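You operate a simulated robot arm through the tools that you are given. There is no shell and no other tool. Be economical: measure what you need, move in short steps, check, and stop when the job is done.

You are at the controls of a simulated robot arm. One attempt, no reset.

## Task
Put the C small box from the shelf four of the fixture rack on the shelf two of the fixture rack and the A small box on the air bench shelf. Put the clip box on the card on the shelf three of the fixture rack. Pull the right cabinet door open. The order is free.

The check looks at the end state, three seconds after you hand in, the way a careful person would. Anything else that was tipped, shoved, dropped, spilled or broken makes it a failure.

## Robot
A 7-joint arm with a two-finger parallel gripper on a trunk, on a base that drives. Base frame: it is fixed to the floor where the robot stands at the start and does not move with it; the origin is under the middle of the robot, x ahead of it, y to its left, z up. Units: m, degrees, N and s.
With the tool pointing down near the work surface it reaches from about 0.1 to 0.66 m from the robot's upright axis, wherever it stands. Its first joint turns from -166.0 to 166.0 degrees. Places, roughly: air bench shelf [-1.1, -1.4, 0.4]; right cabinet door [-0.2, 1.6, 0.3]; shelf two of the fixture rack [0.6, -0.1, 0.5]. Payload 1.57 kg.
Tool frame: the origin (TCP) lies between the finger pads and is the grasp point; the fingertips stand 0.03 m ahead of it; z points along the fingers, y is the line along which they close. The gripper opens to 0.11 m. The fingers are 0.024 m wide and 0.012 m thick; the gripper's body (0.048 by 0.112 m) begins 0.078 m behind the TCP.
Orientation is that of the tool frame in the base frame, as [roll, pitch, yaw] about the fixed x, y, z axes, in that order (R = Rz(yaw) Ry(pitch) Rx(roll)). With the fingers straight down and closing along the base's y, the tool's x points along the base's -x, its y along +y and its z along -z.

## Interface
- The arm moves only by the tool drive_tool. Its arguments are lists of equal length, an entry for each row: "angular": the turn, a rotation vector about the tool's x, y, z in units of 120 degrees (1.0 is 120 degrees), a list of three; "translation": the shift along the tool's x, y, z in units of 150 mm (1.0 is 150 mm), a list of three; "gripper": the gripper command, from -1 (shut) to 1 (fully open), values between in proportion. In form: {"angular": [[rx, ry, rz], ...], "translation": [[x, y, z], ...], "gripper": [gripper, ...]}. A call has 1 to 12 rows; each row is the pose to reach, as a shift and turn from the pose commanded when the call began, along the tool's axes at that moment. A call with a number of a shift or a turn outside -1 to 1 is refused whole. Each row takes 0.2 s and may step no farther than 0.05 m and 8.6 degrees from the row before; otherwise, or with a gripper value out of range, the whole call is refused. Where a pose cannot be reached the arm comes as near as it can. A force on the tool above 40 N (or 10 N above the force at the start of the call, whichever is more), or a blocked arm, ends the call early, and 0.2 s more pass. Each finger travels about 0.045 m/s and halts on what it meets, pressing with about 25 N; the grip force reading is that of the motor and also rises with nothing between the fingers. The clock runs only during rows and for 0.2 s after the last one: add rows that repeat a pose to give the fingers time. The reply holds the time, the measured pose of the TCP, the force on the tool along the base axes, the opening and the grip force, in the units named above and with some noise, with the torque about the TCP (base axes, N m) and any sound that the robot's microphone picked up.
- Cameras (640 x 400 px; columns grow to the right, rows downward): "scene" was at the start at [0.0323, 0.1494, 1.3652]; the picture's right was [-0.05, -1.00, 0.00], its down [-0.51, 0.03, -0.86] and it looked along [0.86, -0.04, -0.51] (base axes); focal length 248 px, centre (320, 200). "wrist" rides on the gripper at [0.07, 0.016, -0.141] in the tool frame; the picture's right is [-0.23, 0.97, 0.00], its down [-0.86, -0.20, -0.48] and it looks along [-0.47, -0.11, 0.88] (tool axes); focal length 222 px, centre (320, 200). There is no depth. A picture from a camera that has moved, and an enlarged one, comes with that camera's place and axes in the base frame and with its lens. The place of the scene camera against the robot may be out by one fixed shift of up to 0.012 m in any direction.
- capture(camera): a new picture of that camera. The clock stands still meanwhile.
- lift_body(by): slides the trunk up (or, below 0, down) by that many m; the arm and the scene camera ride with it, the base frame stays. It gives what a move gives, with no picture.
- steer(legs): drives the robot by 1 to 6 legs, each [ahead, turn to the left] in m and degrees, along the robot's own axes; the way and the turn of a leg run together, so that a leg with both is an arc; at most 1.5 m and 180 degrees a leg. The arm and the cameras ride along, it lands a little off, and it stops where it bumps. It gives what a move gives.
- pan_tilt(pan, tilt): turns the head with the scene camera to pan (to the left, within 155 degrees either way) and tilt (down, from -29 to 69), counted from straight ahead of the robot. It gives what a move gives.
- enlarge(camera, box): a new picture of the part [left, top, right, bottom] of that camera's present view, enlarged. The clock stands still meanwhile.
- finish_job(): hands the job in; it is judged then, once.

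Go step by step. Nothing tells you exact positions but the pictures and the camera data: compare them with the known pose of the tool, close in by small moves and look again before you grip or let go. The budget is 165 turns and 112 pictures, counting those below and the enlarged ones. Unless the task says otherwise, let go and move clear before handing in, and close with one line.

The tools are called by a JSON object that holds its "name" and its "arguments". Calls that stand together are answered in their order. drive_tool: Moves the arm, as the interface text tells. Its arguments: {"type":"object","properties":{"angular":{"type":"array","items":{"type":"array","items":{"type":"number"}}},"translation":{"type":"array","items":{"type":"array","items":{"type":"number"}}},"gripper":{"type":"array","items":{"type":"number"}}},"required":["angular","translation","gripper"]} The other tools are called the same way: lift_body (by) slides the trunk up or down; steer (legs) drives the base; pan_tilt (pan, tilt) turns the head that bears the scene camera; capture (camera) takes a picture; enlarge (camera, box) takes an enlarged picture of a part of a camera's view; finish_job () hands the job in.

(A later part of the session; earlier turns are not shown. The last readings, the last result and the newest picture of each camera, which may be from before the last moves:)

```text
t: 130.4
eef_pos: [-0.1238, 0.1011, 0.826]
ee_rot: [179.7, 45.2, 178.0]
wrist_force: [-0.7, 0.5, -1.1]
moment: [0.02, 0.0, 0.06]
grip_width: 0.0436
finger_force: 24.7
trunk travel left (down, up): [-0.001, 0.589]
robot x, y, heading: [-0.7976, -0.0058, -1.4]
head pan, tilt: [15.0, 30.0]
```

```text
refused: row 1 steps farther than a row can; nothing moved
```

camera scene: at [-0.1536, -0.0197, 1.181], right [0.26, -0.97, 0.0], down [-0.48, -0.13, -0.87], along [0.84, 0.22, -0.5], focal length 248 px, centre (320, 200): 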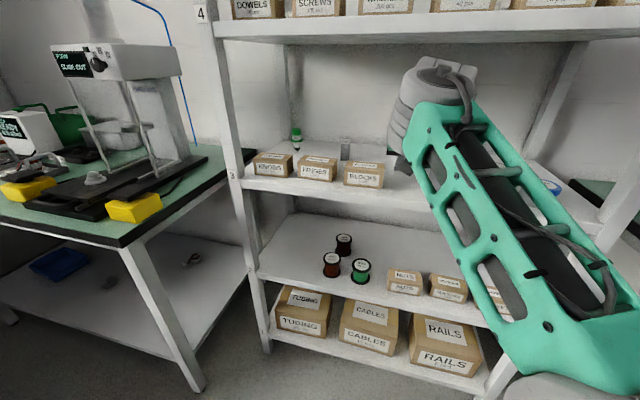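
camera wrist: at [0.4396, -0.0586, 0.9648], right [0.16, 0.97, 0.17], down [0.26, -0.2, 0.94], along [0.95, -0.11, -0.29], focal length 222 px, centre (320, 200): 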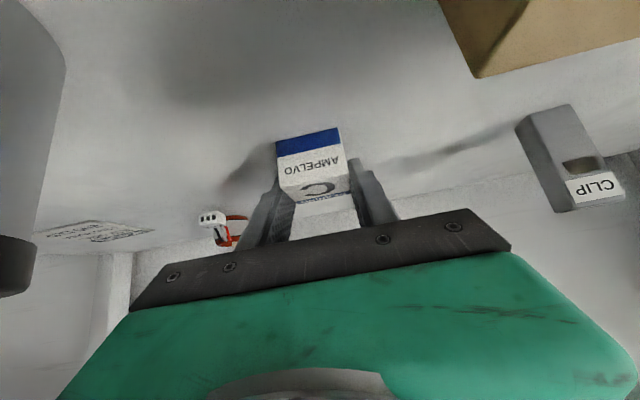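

{"name": "drive_tool", "arguments": {"angular": [[0, 0, 0], [0, 0, 0], [0, 0, 0], [0, 0, 0], [0, 0, 0], [0, 0, 0]], "translation": [[0.141, 0.12, 0.142], [0.282, 0.24, 0.284], [0.423, 0.36, 0.426], [0.564, 0.48, 0.568], [0.705, 0.6, 0.71], [0.846, 0.72, 0.852]], "gripper": [-1, -1, -1, -1, -1, -1]}}

{"name": "drive_tool", "arguments": {"angular": [[0, 0, 0], [0, 0, 0]], "translation": [[0.14, 0, 0.14], [0.28, 0, 0.28]], "gripper": [-1, -1]}}

{"name": "steer", "arguments": {"legs": [[0.4, 1.4]]}}

{"name": "capture", "arguments": {"camera": "wrist"}}

{"name": "capture", "arguments": {"camera": "scene"}}

```text
t: 131.8
eef_pos: [-0.1168, 0.2114, 0.6477]
ee_rot: [179.6, 45.3, 177.9]
wrist_force: [-0.7, 0.0, -0.2]
moment: [0.0, 0.05, 0.05]
grip_width: 0.0433
finger_force: 24.9
trunk travel left (down, up): [-0.001, 0.589]
robot x, y, heading: [-0.7985, 0.001, -1.3]
head pan, tilt: [15.0, 30.0]
```

```text
t: 132.4
eef_pos: [-0.1171, 0.2103, 0.5899]
ee_rot: [179.7, 45.3, 177.9]
wrist_force: [-0.7, 0.8, 0.4]
moment: [0.01, 0.02, 0.0]
grip_width: 0.0435
finger_force: 24.5
trunk travel left (down, up): [-0.001, 0.589]
robot x, y, heading: [-0.7972, 0.0003, -1.4]
head pan, tilt: [15.0, 30.0]
```

```text
t: 134.9
eef_pos: [0.2798, 0.2074, 0.59]
ee_rot: [179.6, 45.2, 178.6]
wrist_force: [-0.6, 0.3, -0.2]
moment: [0.0, -0.02, 0.0]
grip_width: 0.0432
finger_force: 25.2
trunk travel left (down, up): [-0.001, 0.589]
robot x, y, heading: [-0.3922, -0.0091, -0.7]
head pan, tilt: [15.0, 30.0]
```

```text
54 pictures are left
camera wrist: at [0.1304, 0.2288, 0.6397], right [0.18, 0.97, 0.17], down [0.26, -0.21, 0.94], along [0.95, -0.13, -0.29], focal length 222 px, centre (320, 200)
```

wrist: 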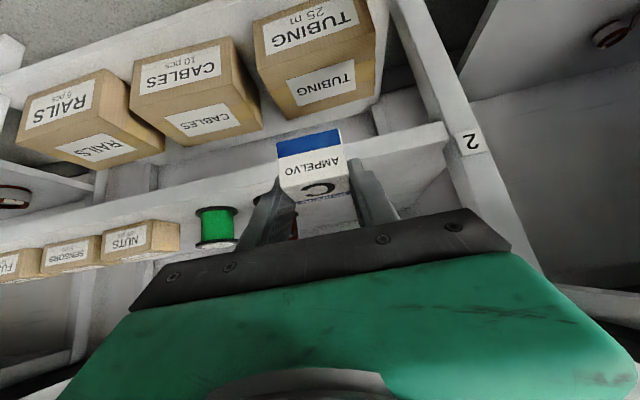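

```text
53 pictures are left
camera scene: at [-0.3633, 0.1701, 1.092], right [0.24, -0.97, 0.0], down [-0.48, -0.12, -0.87], along [0.84, 0.21, -0.5], focal length 248 px, centre (320, 200)
```

scene: 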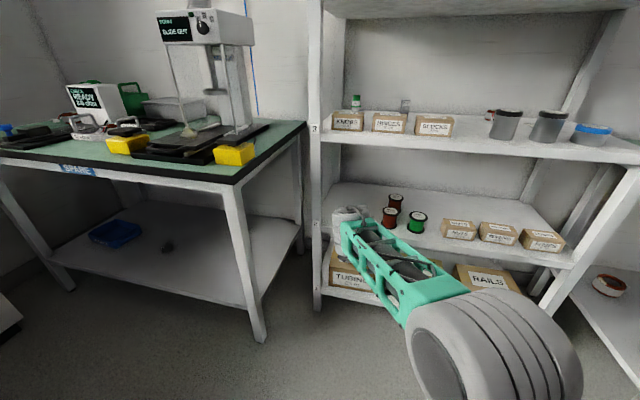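

Shelf two's top is around z≈0.50–0.515. I drive in at the current height (box bottom ≈0.55), left of the red spools.

{"name": "steer", "arguments": {"legs": [[0.15, 0.7]]}}

{"name": "capture", "arguments": {"camera": "wrist"}}

{"name": "capture", "arguments": {"camera": "scene"}}

```text
t: 136.3
eef_pos: [0.4273, 0.2155, 0.59]
ee_rot: [179.6, 45.3, 179.2]
wrist_force: [0.9, -1.1, -0.6]
moment: [-0.01, 0.03, 0.0]
grip_width: 0.0434
finger_force: 25.5
trunk travel left (down, up): [-0.001, 0.589]
robot x, y, heading: [-0.2459, -0.0051, -0.3]
head pan, tilt: [15.0, 30.0]
```

```text
52 pictures are left
camera wrist: at [0.2775, 0.2341, 0.6397], right [0.17, 0.97, 0.17], down [0.26, -0.21, 0.94], along [0.95, -0.12, -0.29], focal length 222 px, centre (320, 200)
```

wrist: 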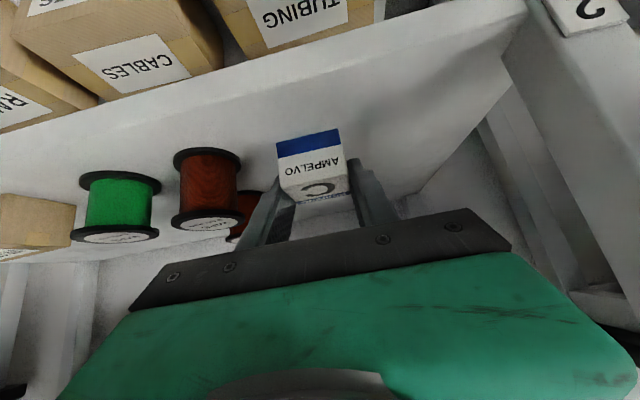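

```text
51 pictures are left
camera scene: at [-0.2154, 0.1691, 1.092], right [0.26, -0.97, 0.0], down [-0.48, -0.13, -0.87], along [0.84, 0.22, -0.5], focal length 248 px, centre (320, 200)
```

scene: 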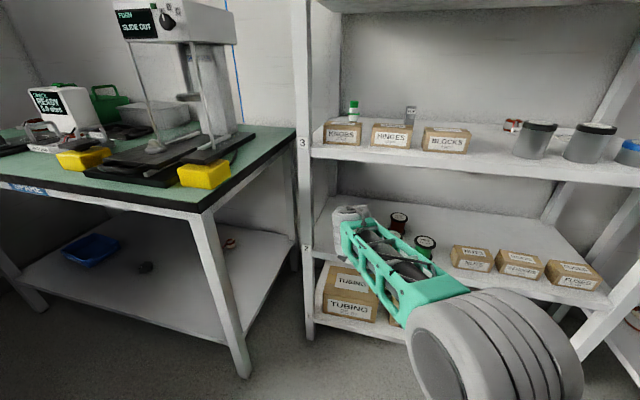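

{"name": "steer", "arguments": {"legs": [[0.09, 0.3]]}}

{"name": "drive_tool", "arguments": {"angular": [[0, 0, 0], [0, 0, 0]], "translation": [[0.05, 0, 0.05], [0.1, 0, 0.1]], "gripper": [-1, -1]}}

{"name": "capture", "arguments": {"camera": "wrist"}}

```text
t: 137.4
eef_pos: [0.5161, 0.2187, 0.589]
ee_rot: [179.7, 45.2, 179.5]
wrist_force: [-1.0, 0.2, -0.7]
moment: [0.0, 0.01, -0.01]
grip_width: 0.0434
finger_force: 25.2
trunk travel left (down, up): [-0.001, 0.589]
robot x, y, heading: [-0.1564, -0.0108, 0.1]
head pan, tilt: [15.0, 30.0]
```

```text
t: 138.0
eef_pos: [0.5142, 0.2203, 0.5677]
ee_rot: [179.7, 45.1, 179.5]
wrist_force: [-0.4, 0.8, -0.4]
moment: [0.0, -0.02, 0.02]
grip_width: 0.0435
finger_force: 24.7
trunk travel left (down, up): [-0.001, 0.589]
robot x, y, heading: [-0.1577, -0.0084, 0.1]
head pan, tilt: [15.0, 30.0]
```

```text
50 pictures are left
camera wrist: at [0.3646, 0.2373, 0.6182], right [0.16, 0.97, 0.17], down [0.26, -0.2, 0.94], along [0.95, -0.11, -0.29], focal length 222 px, centre (320, 200)
```

wrist: 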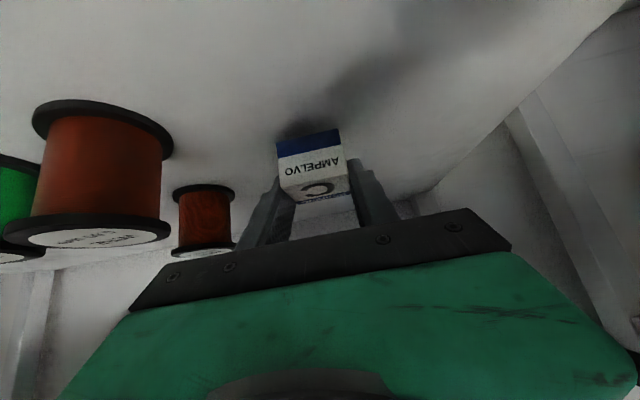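

{"name": "drive_tool", "arguments": {"angular": [[0, 0, 0], [0, 0, 0], [0, 0, 0]], "translation": [[0.019, 0, 0.019], [0.038, 0, 0.038], [0.047, 0, 0.047]], "gripper": [-1, -1, -1]}}

{"name": "drive_tool", "arguments": {"angular": [[0, 0, 0], [0, 0, 0]], "translation": [[0.014, 0, 0.014], [0.028, 0, 0.028]], "gripper": [-1, -1]}}

{"name": "capture", "arguments": {"camera": "wrist"}}

```text
t: 138.8
eef_pos: [0.5152, 0.219, 0.5583]
ee_rot: [179.7, 45.2, 179.6]
wrist_force: [0.7, 0.5, -0.2]
moment: [-0.03, 0.0, 0.05]
grip_width: 0.0433
finger_force: 25.1
trunk travel left (down, up): [-0.001, 0.589]
robot x, y, heading: [-0.1544, -0.0079, 0.1]
head pan, tilt: [15.0, 30.0]
```

```text
t: 139.4
eef_pos: [0.5148, 0.2199, 0.5546]
ee_rot: [179.7, 45.2, 179.5]
wrist_force: [-1.1, -0.1, 3.7]
moment: [-0.13, 0.14, -0.04]
grip_width: 0.0433
finger_force: 24.6
trunk travel left (down, up): [-0.001, 0.589]
robot x, y, heading: [-0.1539, -0.0092, 0.2]
head pan, tilt: [15.0, 30.0]
```

```text
49 pictures are left
camera wrist: at [0.365, 0.237, 0.6045], right [0.16, 0.97, 0.17], down [0.26, -0.21, 0.94], along [0.95, -0.11, -0.29], focal length 222 px, centre (320, 200)
```

wrist: 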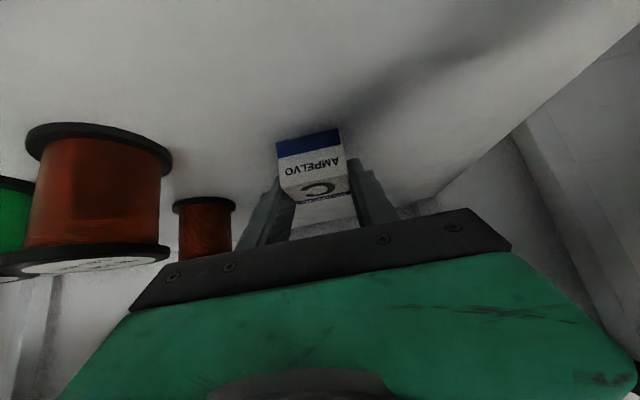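

Contact (3.7 N) — C stands on shelf two (z≈0.517). I release, then back away horizontally.

{"name": "drive_tool", "arguments": {"angular": [[0, 0, 0], [0, 0, 0], [0, 0, 0]], "translation": [[0, 0, 0], [0, 0, 0], [0, 0, 0]], "gripper": [0.0, 0.3, 0.3]}}

{"name": "drive_tool", "arguments": {"angular": [[0, 0, 0], [0, 0, 0], [0, 0, 0]], "translation": [[0, 0, -0.2], [0, 0, -0.45], [0, 0, -0.7]], "gripper": [0.3, 0.3, 0.3]}}

{"name": "steer", "arguments": {"legs": [[-0.35, 0]]}}

{"name": "capture", "arguments": {"camera": "wrist"}}

```text
t: 140.2
eef_pos: [0.5145, 0.2193, 0.5538]
ee_rot: [179.7, 45.2, 179.6]
wrist_force: [-0.4, 0.5, -0.9]
moment: [-0.02, -0.01, -0.01]
grip_width: 0.0713
finger_force: 0.1
trunk travel left (down, up): [-0.001, 0.589]
robot x, y, heading: [-0.1577, -0.0092, 0.3]
head pan, tilt: [15.0, 30.0]
```

```text
t: 141.0
eef_pos: [0.4398, 0.2203, 0.6267]
ee_rot: [179.7, 45.0, 179.7]
wrist_force: [0.5, -0.3, -0.5]
moment: [0.03, -0.03, 0.05]
grip_width: 0.0714
finger_force: 0.0
trunk travel left (down, up): [-0.001, 0.589]
robot x, y, heading: [-0.157, -0.0087, 0.0]
head pan, tilt: [15.0, 30.0]
```

```text
t: 143.2
eef_pos: [0.0918, 0.2201, 0.6261]
ee_rot: [179.8, 45.2, 179.7]
wrist_force: [0.0, 0.1, 0.7]
moment: [0.02, -0.01, 0.0]
grip_width: 0.0714
finger_force: 0.1
trunk travel left (down, up): [-0.001, 0.589]
robot x, y, heading: [-0.5054, -0.0079, 0.4]
head pan, tilt: [15.0, 30.0]
```

```text
48 pictures are left
camera wrist: at [-0.0586, 0.2378, 0.6768], right [0.16, 0.97, 0.17], down [0.26, -0.2, 0.94], along [0.95, -0.11, -0.29], focal length 222 px, centre (320, 200)
```

wrist: 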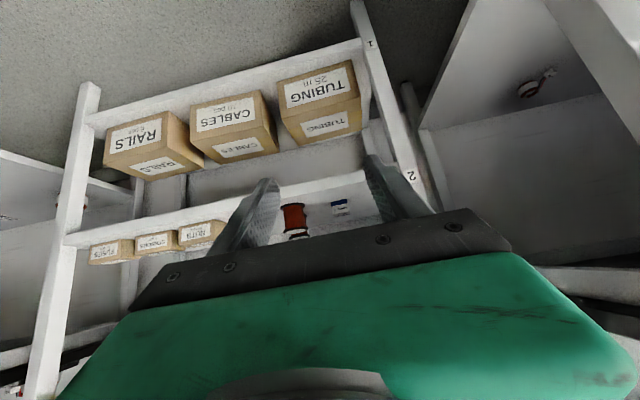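

C is on shelf two. Next the clip box: raise trunk and arm, steepen to 50°, and align with the clip at y≈0.105.

{"name": "lift_body", "arguments": {"by": 0.17}}

{"name": "drive_tool", "arguments": {"angular": [[0, 0.007, 0], [0, 0.014, 0], [0, 0.021, 0], [0, 0.028, 0], [0, 0.035, 0], [0, 0.042, 0]], "translation": [[-0.157, -0.128, -0.158], [-0.313, -0.257, -0.316], [-0.47, -0.385, -0.473], [-0.627, -0.513, -0.631], [-0.783, -0.64, -0.789], [-0.94, -0.77, -0.947]], "gripper": [0, 0, 0, 0, 0, 0]}}

{"name": "steer", "arguments": {"legs": [[0.25, -0.4]]}}

{"name": "capture", "arguments": {"camera": "wrist"}}

{"name": "pan_tilt", "arguments": {"pan": 0, "tilt": 20}}

{"name": "capture", "arguments": {"camera": "scene"}}

```text
t: 145.1
eef_pos: [0.0913, 0.2197, 0.797]
ee_rot: [179.8, 45.2, 179.6]
wrist_force: [0.0, 0.5, 1.1]
moment: [-0.02, -0.01, 0.0]
grip_width: 0.0714
finger_force: 0.0
trunk travel left (down, up): [-0.171, 0.419]
robot x, y, heading: [-0.5052, -0.0109, 0.1]
head pan, tilt: [15.0, 30.0]
```

```text
t: 146.5
eef_pos: [0.0898, 0.103, 0.9976]
ee_rot: [179.8, 40.1, 179.6]
wrist_force: [0.5, -0.2, -0.2]
moment: [-0.03, 0.02, -0.04]
grip_width: 0.0549
finger_force: 0.0
trunk travel left (down, up): [-0.171, 0.419]
robot x, y, heading: [-0.5053, -0.009, 0.3]
head pan, tilt: [15.0, 30.0]
```

```text
t: 148.4
eef_pos: [0.3407, 0.1046, 0.9991]
ee_rot: [179.7, 40.1, 179.6]
wrist_force: [-0.5, -0.3, 0.5]
moment: [0.01, 0.03, -0.01]
grip_width: 0.055
finger_force: 0.1
trunk travel left (down, up): [-0.171, 0.419]
robot x, y, heading: [-0.2576, -0.008, 0.2]
head pan, tilt: [15.0, 30.0]
```

```text
47 pictures are left
camera wrist: at [0.1956, 0.1214, 1.0611], right [0.18, 0.97, 0.15], down [0.34, -0.2, 0.92], along [0.92, -0.11, -0.37], focal length 222 px, centre (320, 200)
```

wrist: 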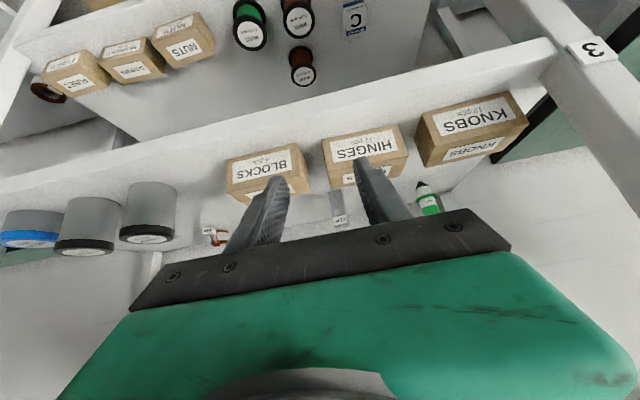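

```text
t: 149.1
eef_pos: [0.341, 0.1037, 0.9977]
ee_rot: [179.7, 40.0, 179.7]
wrist_force: [0.1, 0.2, 0.5]
moment: [0.02, -0.01, 0.03]
grip_width: 0.055
finger_force: 0.0
trunk travel left (down, up): [-0.171, 0.419]
robot x, y, heading: [-0.2537, -0.0075, -0.1]
head pan, tilt: [0.0, 20.0]
```

```text
46 pictures are left
camera scene: at [-0.2201, 0.1459, 1.278], right [0.0, -1.0, 0.0], down [-0.34, 0.0, -0.94], along [0.94, 0.0, -0.34], focal length 248 px, centre (320, 200)
```

scene: 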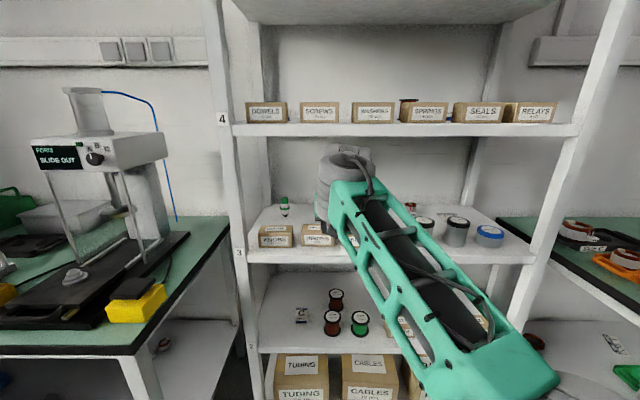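

{"name": "lift_body", "arguments": {"by": -0.012}}

{"name": "steer", "arguments": {"legs": [[0.13, 0]]}}

{"name": "capture", "arguments": {"camera": "wrist"}}

{"name": "enlarge", "arguments": {"camera": "scene", "box": [220, 80, 460, 230]}}

```text
t: 149.7
eef_pos: [0.3408, 0.1042, 0.9867]
ee_rot: [179.8, 40.1, 179.6]
wrist_force: [0.3, 0.9, 0.2]
moment: [0.01, 0.02, -0.04]
grip_width: 0.055
finger_force: 0.1
trunk travel left (down, up): [-0.159, 0.431]
robot x, y, heading: [-0.2533, -0.004, 0.0]
head pan, tilt: [0.0, 20.0]
```

```text
t: 151.0
eef_pos: [0.4721, 0.1047, 0.9863]
ee_rot: [179.7, 40.1, 179.7]
wrist_force: [-0.2, -0.3, -0.3]
moment: [0.01, 0.0, 0.01]
grip_width: 0.0551
finger_force: 0.1
trunk travel left (down, up): [-0.159, 0.431]
robot x, y, heading: [-0.1247, -0.0049, 0.1]
head pan, tilt: [0.0, 20.0]
```

```text
45 pictures are left
camera wrist: at [0.328, 0.1213, 1.0491], right [0.18, 0.97, 0.15], down [0.34, -0.2, 0.92], along [0.92, -0.11, -0.37], focal length 222 px, centre (320, 200)
```

wrist: 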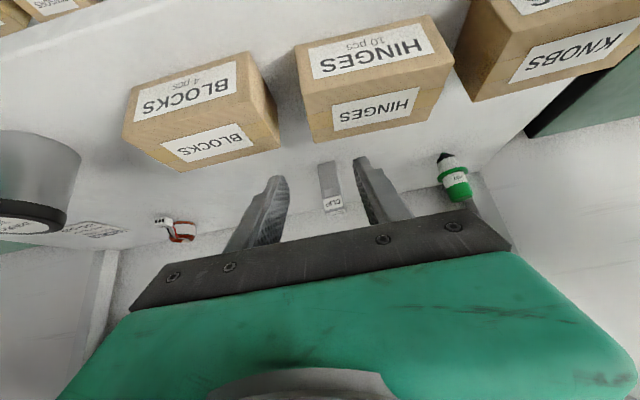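

```text
2.67 times, centred on (340, 155) of scene
camera zoom: at [-0.0878, 0.1462, 1.2661], right [0.0, -1.0, 0.0], down [-0.34, 0.0, -0.94], along [0.94, 0.0, -0.34], focal length 662 px, centre (267, 320)
```

zoom: 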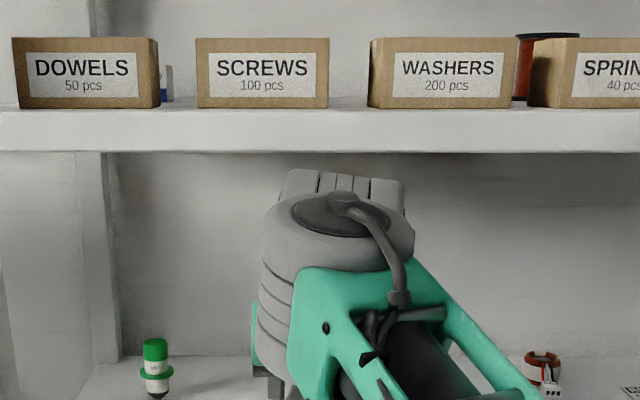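

The clip box is right in line (base at ≈(0.63, 0.109), top z≈0.948). I move diagonally in with the arm, then use the base.

{"name": "drive_tool", "arguments": {"angular": [[0, 0, 0], [0, 0, 0]], "translation": [[-0.085, 0.015, 0.157], [-0.17, 0.03, 0.314]], "gripper": [0, 0]}}

{"name": "steer", "arguments": {"legs": [[0.05, 0]]}}

{"name": "capture", "arguments": {"camera": "wrist"}}

```text
t: 151.6
eef_pos: [0.522, 0.1075, 0.9667]
ee_rot: [179.7, 40.2, 179.6]
wrist_force: [-0.2, -0.3, 0.5]
moment: [-0.02, -0.01, -0.04]
grip_width: 0.0551
finger_force: 0.0
trunk travel left (down, up): [-0.159, 0.431]
robot x, y, heading: [-0.1208, -0.0112, 0.0]
head pan, tilt: [0.0, 20.0]
```

```text
t: 152.6
eef_pos: [0.5733, 0.1087, 0.9664]
ee_rot: [179.7, 40.1, 179.5]
wrist_force: [-0.1, 0.2, -0.2]
moment: [0.03, 0.0, 0.02]
grip_width: 0.0547
finger_force: 0.1
trunk travel left (down, up): [-0.159, 0.431]
robot x, y, heading: [-0.0728, -0.012, 0.6]
head pan, tilt: [0.0, 20.0]
```

```text
43 pictures are left
camera wrist: at [0.4275, 0.1252, 1.0295], right [0.18, 0.97, 0.15], down [0.34, -0.2, 0.92], along [0.92, -0.11, -0.37], focal length 222 px, centre (320, 200)
```

wrist: 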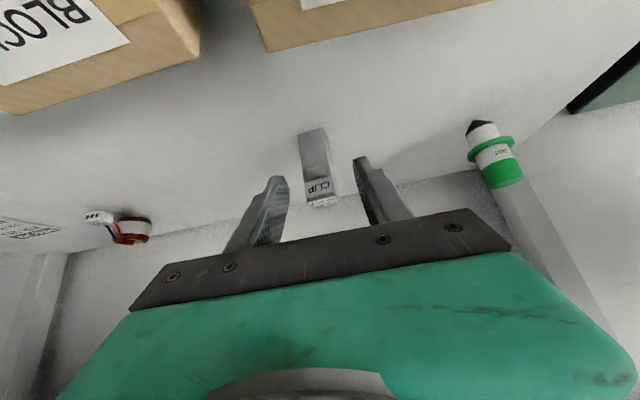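

{"name": "drive_tool", "arguments": {"angular": [[0, 0, 0], [0, 0, 0], [0, 0, 0]], "translation": [[-0.026, 0, 0.15], [-0.052, 0, 0.3], [-0.077, 0, 0.448]], "gripper": [0, 0, 0]}}

{"name": "capture", "arguments": {"camera": "wrist"}}

```text
t: 153.3
eef_pos: [0.6243, 0.1078, 0.9224]
ee_rot: [179.7, 40.2, 179.7]
wrist_force: [-0.2, 0.0, 0.5]
moment: [0.01, 0.0, 0.04]
grip_width: 0.0551
finger_force: 0.1
trunk travel left (down, up): [-0.159, 0.431]
robot x, y, heading: [-0.0701, -0.0078, 0.2]
head pan, tilt: [0.0, 20.0]
```

```text
42 pictures are left
camera wrist: at [0.4813, 0.125, 0.9859], right [0.18, 0.97, 0.15], down [0.34, -0.2, 0.92], along [0.92, -0.11, -0.37], focal length 222 px, centre (320, 200)
```

wrist: 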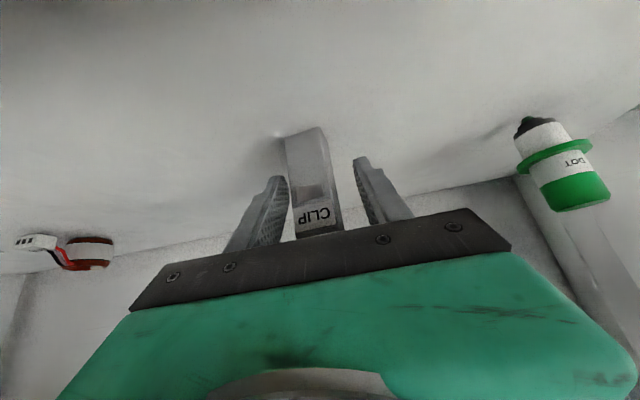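

{"name": "drive_tool", "arguments": {"angular": [[0, 0, 0], [0, 0, 0], [0, 0, 0], [0, 0, 0], [0, 0, 0], [0, 0, 0]], "translation": [[0, -0.03, 0], [0, -0.03, 0], [0, -0.03, 0], [0, -0.03, 0], [0, -0.03, 0], [0, -0.03, 0]], "gripper": [0, -0.4, -0.8, -1, -1, -1]}}

{"name": "lift_body", "arguments": {"by": 0.02}}

{"name": "capture", "arguments": {"camera": "wrist"}}

```text
t: 154.8
eef_pos: [0.6258, 0.1039, 0.9228]
ee_rot: [179.7, 39.9, 179.6]
wrist_force: [0.9, -0.7, 0.4]
moment: [-0.03, 0.03, -0.01]
grip_width: 0.0276
finger_force: 25.0
trunk travel left (down, up): [-0.159, 0.431]
robot x, y, heading: [-0.0699, -0.0029, 0.5]
head pan, tilt: [0.0, 20.0]
```

```text
t: 155.4
eef_pos: [0.6253, 0.1037, 0.9424]
ee_rot: [179.7, 40.0, 179.6]
wrist_force: [-0.4, 0.6, -1.4]
moment: [0.04, -0.01, -0.01]
grip_width: 0.0279
finger_force: 25.4
trunk travel left (down, up): [-0.179, 0.411]
robot x, y, heading: [-0.0727, -0.0082, 0.2]
head pan, tilt: [0.0, 20.0]
```

```text
41 pictures are left
camera wrist: at [0.4806, 0.1206, 1.0054], right [0.18, 0.97, 0.15], down [0.35, -0.2, 0.92], along [0.92, -0.11, -0.37], focal length 222 px, centre (320, 200)
```

wrist: 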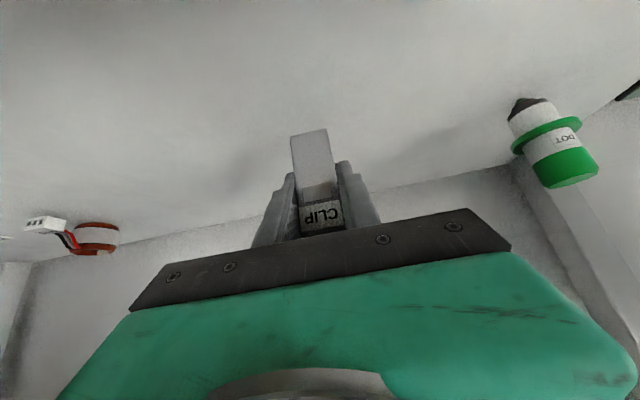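

The clip box is held. With the robot near, I'll swing it behind the cans by turning the base: first raise 2 cm, turn −18°, check.

{"name": "lift_body", "arguments": {"by": 0.018}}

{"name": "steer", "arguments": {"legs": [[0, -18]]}}

{"name": "capture", "arguments": {"camera": "wrist"}}

{"name": "capture", "arguments": {"camera": "scene"}}

```text
t: 156.1
eef_pos: [0.6263, 0.1034, 0.9601]
ee_rot: [179.7, 40.1, 179.7]
wrist_force: [0.4, 0.6, -0.8]
moment: [-0.03, -0.01, -0.03]
grip_width: 0.0275
finger_force: 24.7
trunk travel left (down, up): [-0.197, 0.393]
robot x, y, heading: [-0.0751, -0.0089, 0.4]
head pan, tilt: [0.0, 20.0]
```

```text
t: 157.5
eef_pos: [0.6274, -0.1128, 0.9601]
ee_rot: [179.8, 40.2, 161.9]
wrist_force: [0.6, -0.3, -0.9]
moment: [0.0, -0.01, -0.02]
grip_width: 0.0276
finger_force: 24.6
trunk travel left (down, up): [-0.197, 0.393]
robot x, y, heading: [-0.0707, -0.0095, -17.5]
head pan, tilt: [0.0, 20.0]
```

```text
40 pictures are left
camera wrist: at [0.4932, -0.0528, 1.0234], right [0.46, 0.87, 0.15], down [0.27, -0.3, 0.92], along [0.85, -0.38, -0.37], focal length 222 px, centre (320, 200)
```

wrist: 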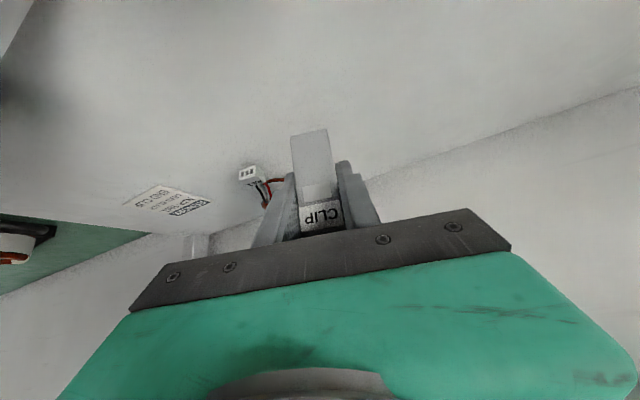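

```text
39 pictures are left
camera scene: at [0.0081, 0.1292, 1.3041], right [-0.3, -0.95, 0.0], down [-0.33, 0.1, -0.94], along [0.9, -0.28, -0.34], focal length 248 px, centre (320, 200)
```

scene: 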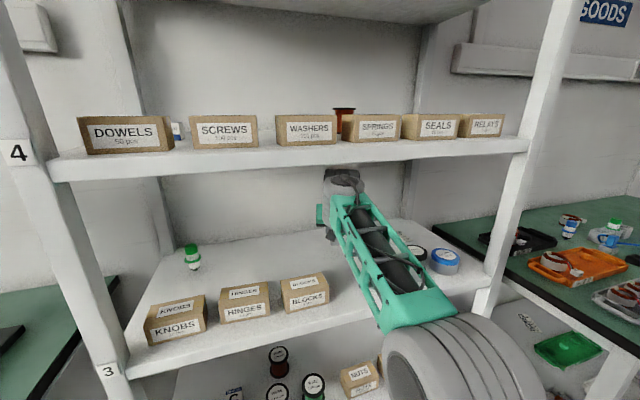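

Card centre is at ≈(0.662, −0.361). I turn −16° more, then lower slightly and look.

{"name": "steer", "arguments": {"legs": [[0, -16.1]]}}

{"name": "capture", "arguments": {"camera": "wrist"}}

```text
t: 158.8
eef_pos: [0.5686, -0.3032, 0.96]
ee_rot: [179.7, 40.1, 145.7]
wrist_force: [0.6, -0.4, -1.0]
moment: [0.03, 0.03, 0.01]
grip_width: 0.0276
finger_force: 24.8
trunk travel left (down, up): [-0.197, 0.393]
robot x, y, heading: [-0.073, -0.0046, -33.4]
head pan, tilt: [0.0, 20.0]
```

```text
38 pictures are left
camera wrist: at [0.4577, -0.2095, 1.0234], right [0.69, 0.71, 0.15], down [0.17, -0.36, 0.92], along [0.7, -0.61, -0.37], focal length 222 px, centre (320, 200)
```

wrist: 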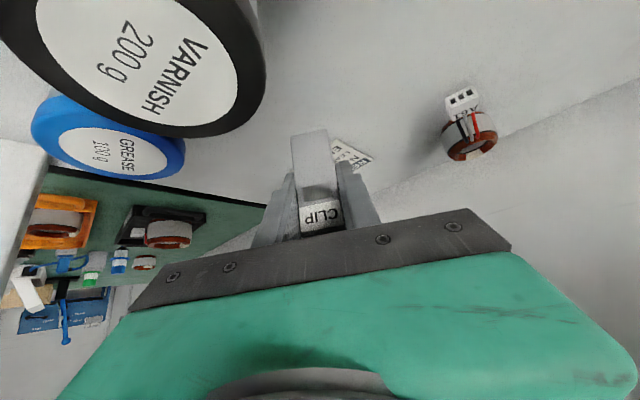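

{"name": "lift_body", "arguments": {"by": -0.015}}

{"name": "steer", "arguments": {"legs": [[0.11, 0]]}}

{"name": "capture", "arguments": {"camera": "wrist"}}

{"name": "capture", "arguments": {"camera": "scene"}}

```text
t: 159.4
eef_pos: [0.5703, -0.3062, 0.9463]
ee_rot: [179.7, 40.1, 145.9]
wrist_force: [0.3, 0.7, -1.2]
moment: [0.02, -0.03, -0.03]
grip_width: 0.0275
finger_force: 25.1
trunk travel left (down, up): [-0.182, 0.408]
robot x, y, heading: [-0.0732, -0.0088, -33.7]
head pan, tilt: [0.0, 20.0]
```

```text
t: 160.6
eef_pos: [0.6607, -0.3664, 0.9453]
ee_rot: [179.6, 40.1, 145.7]
wrist_force: [-0.1, 0.4, -0.3]
moment: [0.0, -0.05, 0.0]
grip_width: 0.0274
finger_force: 25.6
trunk travel left (down, up): [-0.182, 0.408]
robot x, y, heading: [0.0182, -0.0686, -33.7]
head pan, tilt: [0.0, 20.0]
```

```text
37 pictures are left
camera wrist: at [0.5496, -0.2719, 1.0084], right [0.69, 0.71, 0.15], down [0.17, -0.36, 0.92], along [0.7, -0.61, -0.37], focal length 222 px, centre (320, 200)
```

wrist: 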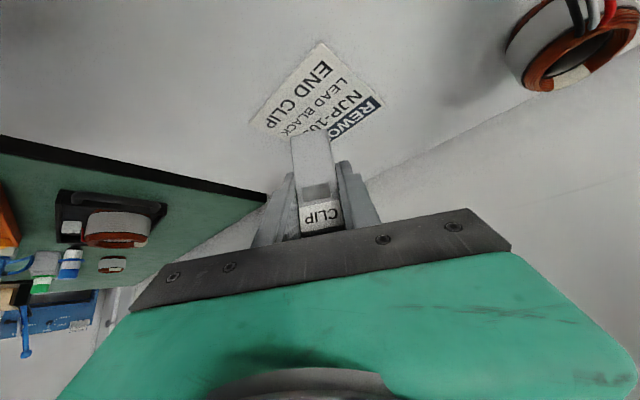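

```text
36 pictures are left
camera scene: at [0.1359, 0.0402, 1.289], right [-0.56, -0.83, 0.0], down [-0.28, 0.19, -0.94], along [0.78, -0.52, -0.34], focal length 248 px, centre (320, 200)
```

scene: 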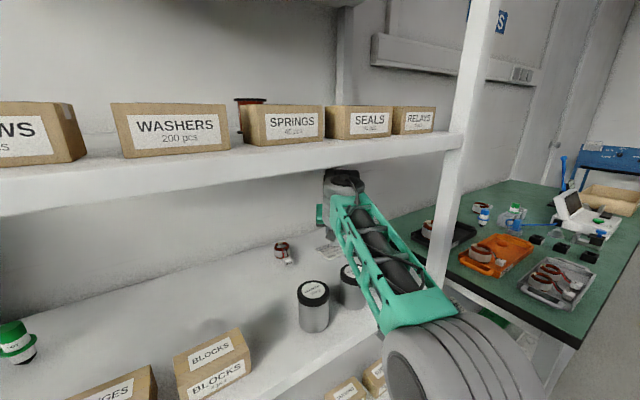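

The clip box is over the card. I fine-shift ~9 mm and lower towards it.

{"name": "drive_tool", "arguments": {"angular": [[0, 0, 0]], "translation": [[0.03, 0.046, -0.025]], "gripper": [-1]}}

{"name": "lift_body", "arguments": {"by": -0.018}}

{"name": "lift_body", "arguments": {"by": -0.003}}

{"name": "lift_body", "arguments": {"by": -0.002}}

{"name": "capture", "arguments": {"camera": "wrist"}}

```text
t: 161.0
eef_pos: [0.6596, -0.3585, 0.9453]
ee_rot: [179.6, 40.0, 145.8]
wrist_force: [0.3, -0.3, -1.3]
moment: [-0.04, 0.04, 0.02]
grip_width: 0.0273
finger_force: 24.8
trunk travel left (down, up): [-0.182, 0.408]
robot x, y, heading: [0.0213, -0.0675, -34.1]
head pan, tilt: [0.0, 20.0]
```

```text
t: 161.7
eef_pos: [0.6593, -0.3579, 0.9279]
ee_rot: [179.7, 40.0, 145.7]
wrist_force: [-0.5, 0.2, -0.4]
moment: [-0.01, 0.03, 0.0]
grip_width: 0.0274
finger_force: 24.8
trunk travel left (down, up): [-0.164, 0.426]
robot x, y, heading: [0.0244, -0.0667, -33.7]
head pan, tilt: [0.0, 20.0]
```

```text
t: 162.2
eef_pos: [0.6587, -0.3575, 0.9257]
ee_rot: [179.6, 40.2, 145.7]
wrist_force: [0.1, -0.1, 0.6]
moment: [0.03, -0.04, 0.02]
grip_width: 0.0274
finger_force: 25.9
trunk travel left (down, up): [-0.161, 0.429]
robot x, y, heading: [0.0185, -0.0684, -33.6]
head pan, tilt: [0.0, 20.0]
```

```text
t: 162.7
eef_pos: [0.6584, -0.3576, 0.9244]
ee_rot: [179.7, 40.3, 145.6]
wrist_force: [0.6, -0.4, 6.7]
moment: [-0.04, 0.02, 0.0]
grip_width: 0.0276
finger_force: 24.8
trunk travel left (down, up): [-0.159, 0.431]
robot x, y, heading: [0.0221, -0.069, -33.7]
head pan, tilt: [0.0, 20.0]
```

```text
35 pictures are left
camera wrist: at [0.5479, -0.2628, 0.9876], right [0.69, 0.71, 0.15], down [0.17, -0.36, 0.92], along [0.7, -0.61, -0.37], focal length 222 px, centre (320, 200)
```

wrist: 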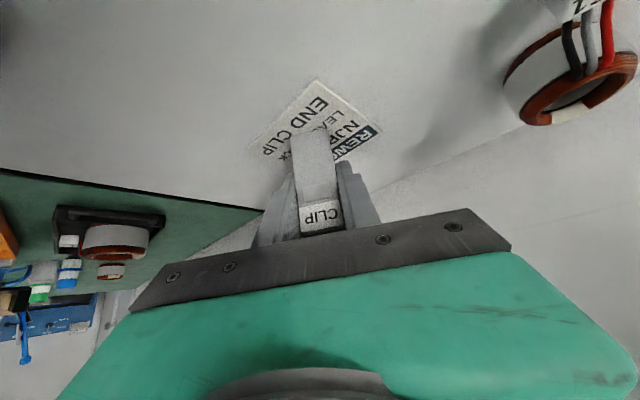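

Contact on the card. I open the fingers and look.

{"name": "drive_tool", "arguments": {"angular": [[0, 0, 0], [0, 0, 0], [0, 0, 0]], "translation": [[0, 0, 0], [0, 0, 0], [0, 0, 0]], "gripper": [-0.3, 0, 0]}}

{"name": "steer", "arguments": {"legs": [[-0.06, 0]]}}

{"name": "capture", "arguments": {"camera": "wrist"}}

```text
t: 163.5
eef_pos: [0.6586, -0.3587, 0.9225]
ee_rot: [179.7, 40.1, 145.7]
wrist_force: [-0.5, -1.2, 0.6]
moment: [0.01, 0.05, -0.01]
grip_width: 0.0551
finger_force: 0.1
trunk travel left (down, up): [-0.159, 0.431]
robot x, y, heading: [0.0204, -0.0706, -34.0]
head pan, tilt: [0.0, 20.0]
```

```text
t: 164.5
eef_pos: [0.6079, -0.3231, 0.9232]
ee_rot: [179.7, 40.1, 145.8]
wrist_force: [1.0, 0.4, 0.2]
moment: [0.02, -0.01, -0.02]
grip_width: 0.0551
finger_force: 0.0
trunk travel left (down, up): [-0.159, 0.431]
robot x, y, heading: [-0.033, -0.0341, -33.7]
head pan, tilt: [0.0, 20.0]
```

```text
34 pictures are left
camera wrist: at [0.4968, -0.2278, 0.9862], right [0.69, 0.71, 0.15], down [0.17, -0.36, 0.92], along [0.7, -0.61, -0.37], focal length 222 px, centre (320, 200)
```

wrist: 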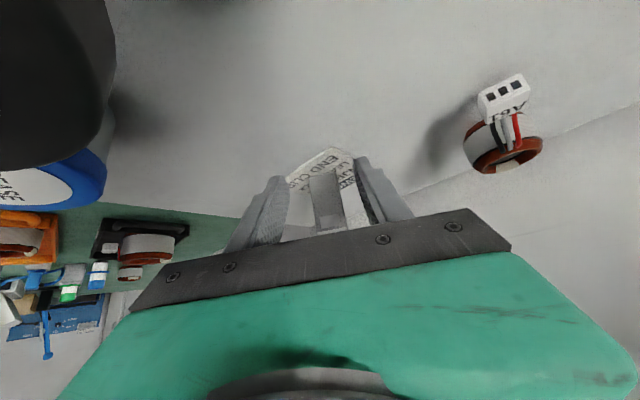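

The clip box stands on the card. I raise, back off and swing back the way I came.

{"name": "lift_body", "arguments": {"by": 0.036}}

{"name": "steer", "arguments": {"legs": [[-0.05, 0], [0, 33.7], [-0.1, 0]]}}

{"name": "drive_tool", "arguments": {"angular": [[0, 0, 0], [0, 0, 0]], "translation": [[0.085, 0, -0.157], [0.17, 0, -0.314]], "gripper": [0, 0]}}

{"name": "capture", "arguments": {"camera": "wrist"}}

```text
t: 165.3
eef_pos: [0.6074, -0.3217, 0.9586]
ee_rot: [179.7, 39.9, 145.8]
wrist_force: [-0.2, -0.2, 0.1]
moment: [0.0, -0.01, -0.02]
grip_width: 0.055
finger_force: 0.1
trunk travel left (down, up): [-0.195, 0.395]
robot x, y, heading: [-0.0332, -0.0316, -33.6]
head pan, tilt: [0.0, 20.0]
```

```text
t: 168.6
eef_pos: [0.518, 0.1074, 0.9592]
ee_rot: [179.6, 40.1, 179.4]
wrist_force: [-0.2, -0.6, 0.5]
moment: [-0.02, -0.03, 0.0]
grip_width: 0.055
finger_force: 0.0
trunk travel left (down, up): [-0.195, 0.395]
robot x, y, heading: [-0.1725, -0.0058, 0.1]
head pan, tilt: [0.0, 20.0]
```

```text
t: 169.2
eef_pos: [0.4675, 0.1092, 0.9776]
ee_rot: [179.6, 40.0, 179.3]
wrist_force: [0.0, -0.4, -0.4]
moment: [0.0, 0.0, 0.05]
grip_width: 0.0547
finger_force: 0.2
trunk travel left (down, up): [-0.195, 0.395]
robot x, y, heading: [-0.1702, -0.008, -0.1]
head pan, tilt: [0.0, 20.0]
```

```text
33 pictures are left
camera wrist: at [0.3224, 0.1276, 1.0409], right [0.18, 0.97, 0.15], down [0.34, -0.21, 0.92], along [0.92, -0.11, -0.37], focal length 222 px, centre (320, 200)
```

wrist: 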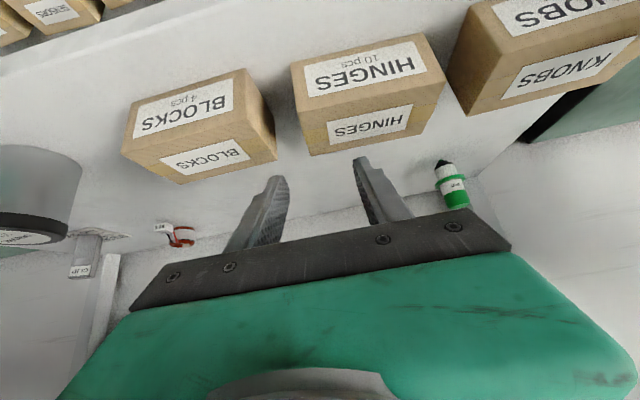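

Raise a little, leave the rack, shift the robot right, and raise the trunk for the A box on shelf four.

{"name": "lift_body", "arguments": {"by": 0.014}}

{"name": "steer", "arguments": {"legs": [[-0.3, 0], [-0.27, 55], [-0.27, -55], [0.3, 0]]}}

{"name": "lift_body", "arguments": {"by": 0.37}}

{"name": "pan_tilt", "arguments": {"pan": 10, "tilt": 30}}

{"name": "capture", "arguments": {"camera": "scene"}}

{"name": "capture", "arguments": {"camera": "wrist"}}

```text
t: 169.8
eef_pos: [0.4676, 0.1098, 0.9923]
ee_rot: [179.7, 40.1, 179.4]
wrist_force: [-0.3, 0.0, 0.0]
moment: [0.02, 0.0, -0.02]
grip_width: 0.055
finger_force: 0.1
trunk travel left (down, up): [-0.209, 0.381]
robot x, y, heading: [-0.1752, -0.0087, -0.1]
head pan, tilt: [0.0, 20.0]
```

```text
t: 178.3
eef_pos: [0.0069, -0.1387, 0.9917]
ee_rot: [179.8, 40.1, 178.1]
wrist_force: [0.3, 0.3, 0.7]
moment: [0.0, -0.01, 0.03]
grip_width: 0.0551
finger_force: 0.0
trunk travel left (down, up): [-0.209, 0.381]
robot x, y, heading: [-0.6365, -0.2385, -1.6]
head pan, tilt: [0.0, 20.0]
```

```text
t: 181.9
eef_pos: [0.0058, -0.1389, 1.3619]
ee_rot: [179.8, 40.1, 178.1]
wrist_force: [-0.3, -0.8, 0.6]
moment: [0.01, -0.01, 0.05]
grip_width: 0.0549
finger_force: 0.1
trunk travel left (down, up): [-0.579, 0.011]
robot x, y, heading: [-0.6369, -0.2366, -1.3]
head pan, tilt: [0.0, 20.0]
```

```text
t: 182.6
eef_pos: [0.0071, -0.1378, 1.3629]
ee_rot: [179.7, 40.0, 178.1]
wrist_force: [0.1, 0.2, -0.3]
moment: [-0.01, 0.03, -0.01]
grip_width: 0.0549
finger_force: 0.0
trunk travel left (down, up): [-0.579, 0.011]
robot x, y, heading: [-0.6407, -0.2384, -1.2]
head pan, tilt: [10.0, 30.0]
```

```text
32 pictures are left
camera scene: at [-0.6009, -0.0713, 1.67], right [0.15, -0.99, 0.0], down [-0.49, -0.07, -0.87], along [0.86, 0.13, -0.5], focal length 248 px, centre (320, 200)
```

scene: 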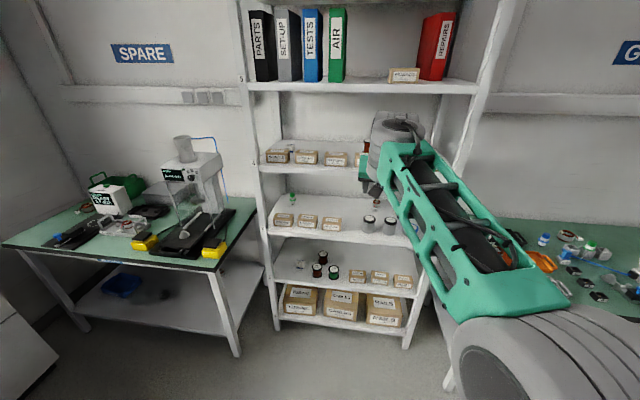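

```text
31 pictures are left
camera wrist: at [-0.1377, -0.1173, 1.4252], right [0.2, 0.97, 0.15], down [0.34, -0.21, 0.92], along [0.92, -0.13, -0.37], focal length 222 px, centre (320, 200)
```

wrist: 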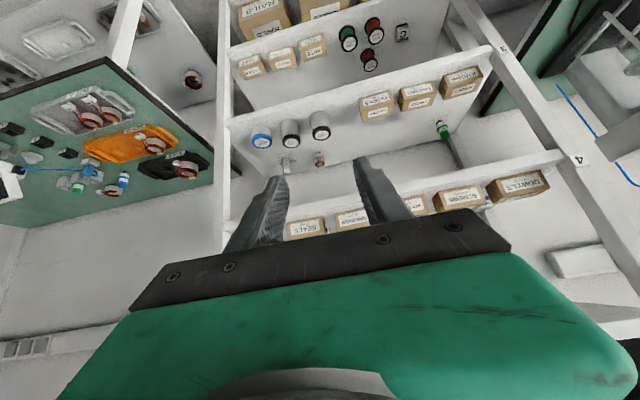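

{"name": "drive_tool", "arguments": {"angular": [[0, 0, 0], [0, 0, 0], [0, 0, 0]], "translation": [[0, -0.22, 0], [0, -0.45, 0], [0, -0.67, 0]], "gripper": [0.2, 0.3, 0.3]}}

{"name": "steer", "arguments": {"legs": [[0.4, 1.3]]}}

{"name": "capture", "arguments": {"camera": "wrist"}}

{"name": "capture", "arguments": {"camera": "scene"}}

```text
t: 183.4
eef_pos: [0.0035, -0.2392, 1.3624]
ee_rot: [179.7, 40.1, 178.1]
wrist_force: [0.6, 0.7, -0.2]
moment: [-0.03, -0.02, 0.01]
grip_width: 0.0716
finger_force: 0.1
trunk travel left (down, up): [-0.579, 0.011]
robot x, y, heading: [-0.6382, -0.2391, -1.3]
head pan, tilt: [10.0, 30.0]
```

```text
t: 185.9
eef_pos: [0.4069, -0.2302, 1.363]
ee_rot: [179.7, 40.1, 179.3]
wrist_force: [0.3, 0.1, 0.8]
moment: [0.03, -0.01, 0.0]
grip_width: 0.0714
finger_force: 0.1
trunk travel left (down, up): [-0.579, 0.011]
robot x, y, heading: [-0.235, -0.247, -0.2]
head pan, tilt: [10.0, 30.0]
```

```text
30 pictures are left
camera wrist: at [0.2612, -0.2126, 1.4259], right [0.18, 0.97, 0.15], down [0.34, -0.21, 0.92], along [0.92, -0.11, -0.37], focal length 222 px, centre (320, 200)
```

wrist: 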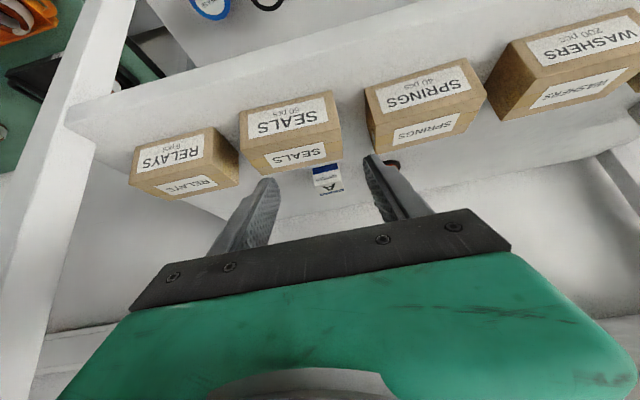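

```text
29 pictures are left
camera scene: at [-0.2023, -0.0764, 1.67], right [0.17, -0.99, 0.0], down [-0.49, -0.09, -0.87], along [0.85, 0.15, -0.5], focal length 248 px, centre (320, 200)
```

scene: 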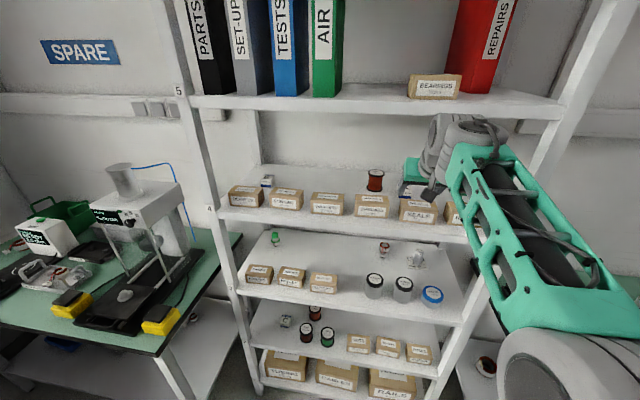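

A is seen between SEALS and SPRINGS. I edge in over the boxes and descend behind them.

{"name": "steer", "arguments": {"legs": [[0.04, 0.2]]}}

{"name": "drive_tool", "arguments": {"angular": [[0, 0, 0], [0, 0, 0]], "translation": [[-0.054, 0, 0.21], [-0.107, 0, 0.42]], "gripper": [0.3, 0.3]}}

{"name": "capture", "arguments": {"camera": "wrist"}}

```text
t: 186.8
eef_pos: [0.4458, -0.227, 1.3619]
ee_rot: [179.7, 40.0, 179.6]
wrist_force: [-0.1, 0.0, -1.1]
moment: [0.03, 0.04, 0.02]
grip_width: 0.0718
finger_force: 0.0
trunk travel left (down, up): [-0.579, 0.011]
robot x, y, heading: [-0.1977, -0.2451, 0.1]
head pan, tilt: [10.0, 30.0]
```

```text
t: 187.4
eef_pos: [0.4983, -0.2248, 1.3231]
ee_rot: [179.6, 40.1, 179.5]
wrist_force: [-0.2, -0.1, 0.0]
moment: [-0.01, 0.01, -0.03]
grip_width: 0.0716
finger_force: 0.0
trunk travel left (down, up): [-0.579, 0.011]
robot x, y, heading: [-0.1974, -0.2485, 0.1]
head pan, tilt: [10.0, 30.0]
```

```text
28 pictures are left
camera wrist: at [0.3528, -0.209, 1.3866], right [0.18, 0.97, 0.15], down [0.35, -0.2, 0.92], along [0.92, -0.11, -0.37], focal length 222 px, centre (320, 200)
```

wrist: 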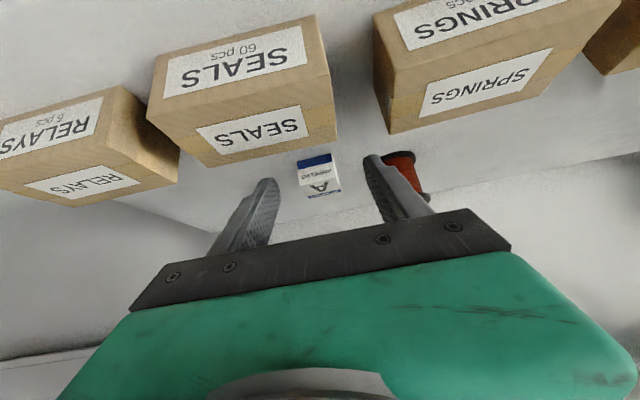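

{"name": "drive_tool", "arguments": {"angular": [[0, 0, 0]], "translation": [[0, -0.07, 0]], "gripper": [0.3]}}

{"name": "lift_body", "arguments": {"by": -0.02}}

{"name": "steer", "arguments": {"legs": [[0.06, 0]]}}

{"name": "capture", "arguments": {"camera": "wrist"}}

```text
t: 187.8
eef_pos: [0.4981, -0.2374, 1.3243]
ee_rot: [179.7, 40.2, 179.5]
wrist_force: [0.8, -0.4, -0.1]
moment: [-0.03, -0.01, -0.02]
grip_width: 0.0717
finger_force: 0.2
trunk travel left (down, up): [-0.579, 0.011]
robot x, y, heading: [-0.1979, -0.2453, 0.3]
head pan, tilt: [10.0, 30.0]
```

```text
t: 188.5
eef_pos: [0.4967, -0.2377, 1.304]
ee_rot: [179.7, 40.1, 179.6]
wrist_force: [0.0, 1.0, -0.4]
moment: [-0.03, -0.01, 0.04]
grip_width: 0.0717
finger_force: 0.1
trunk travel left (down, up): [-0.559, 0.031]
robot x, y, heading: [-0.1951, -0.2486, 0.3]
head pan, tilt: [10.0, 30.0]
```

```text
t: 189.4
eef_pos: [0.5579, -0.2386, 1.3033]
ee_rot: [179.8, 40.1, 179.7]
wrist_force: [0.5, 0.3, -0.2]
moment: [0.0, 0.01, 0.03]
grip_width: 0.0714
finger_force: 0.0
trunk travel left (down, up): [-0.559, 0.031]
robot x, y, heading: [-0.1321, -0.243, -0.1]
head pan, tilt: [10.0, 30.0]
```

```text
27 pictures are left
camera wrist: at [0.4131, -0.2211, 1.3663], right [0.18, 0.97, 0.15], down [0.35, -0.2, 0.92], along [0.92, -0.11, -0.37], focal length 222 px, centre (320, 200)
```

wrist: 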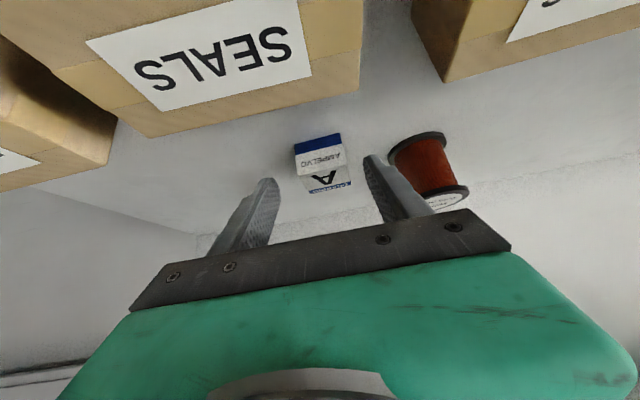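

{"name": "steer", "arguments": {"legs": [[0.042, 0]]}}

{"name": "lift_body", "arguments": {"by": -0.03}}

{"name": "capture", "arguments": {"camera": "wrist"}}

```text
t: 190.3
eef_pos: [0.6008, -0.2384, 1.3025]
ee_rot: [179.7, 40.0, 179.6]
wrist_force: [0.0, -0.5, 0.4]
moment: [0.0, 0.03, 0.0]
grip_width: 0.0714
finger_force: 0.1
trunk travel left (down, up): [-0.559, 0.031]
robot x, y, heading: [-0.0907, -0.2488, 0.0]
head pan, tilt: [10.0, 30.0]
```

```text
t: 191.1
eef_pos: [0.5991, -0.2385, 1.273]
ee_rot: [179.7, 40.0, 179.6]
wrist_force: [-0.1, -0.3, -0.2]
moment: [-0.02, -0.01, 0.01]
grip_width: 0.0716
finger_force: 0.0
trunk travel left (down, up): [-0.529, 0.061]
robot x, y, heading: [-0.0942, -0.2474, -0.1]
head pan, tilt: [10.0, 30.0]
```

```text
26 pictures are left
camera wrist: at [0.4542, -0.2209, 1.3365], right [0.18, 0.97, 0.15], down [0.35, -0.2, 0.92], along [0.92, -0.11, -0.37], focal length 222 px, centre (320, 200)
```

wrist: 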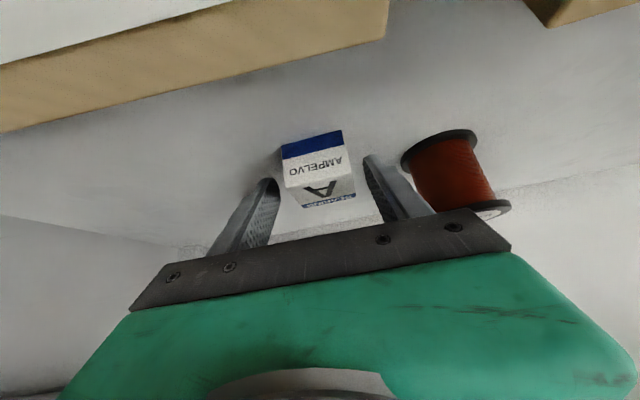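

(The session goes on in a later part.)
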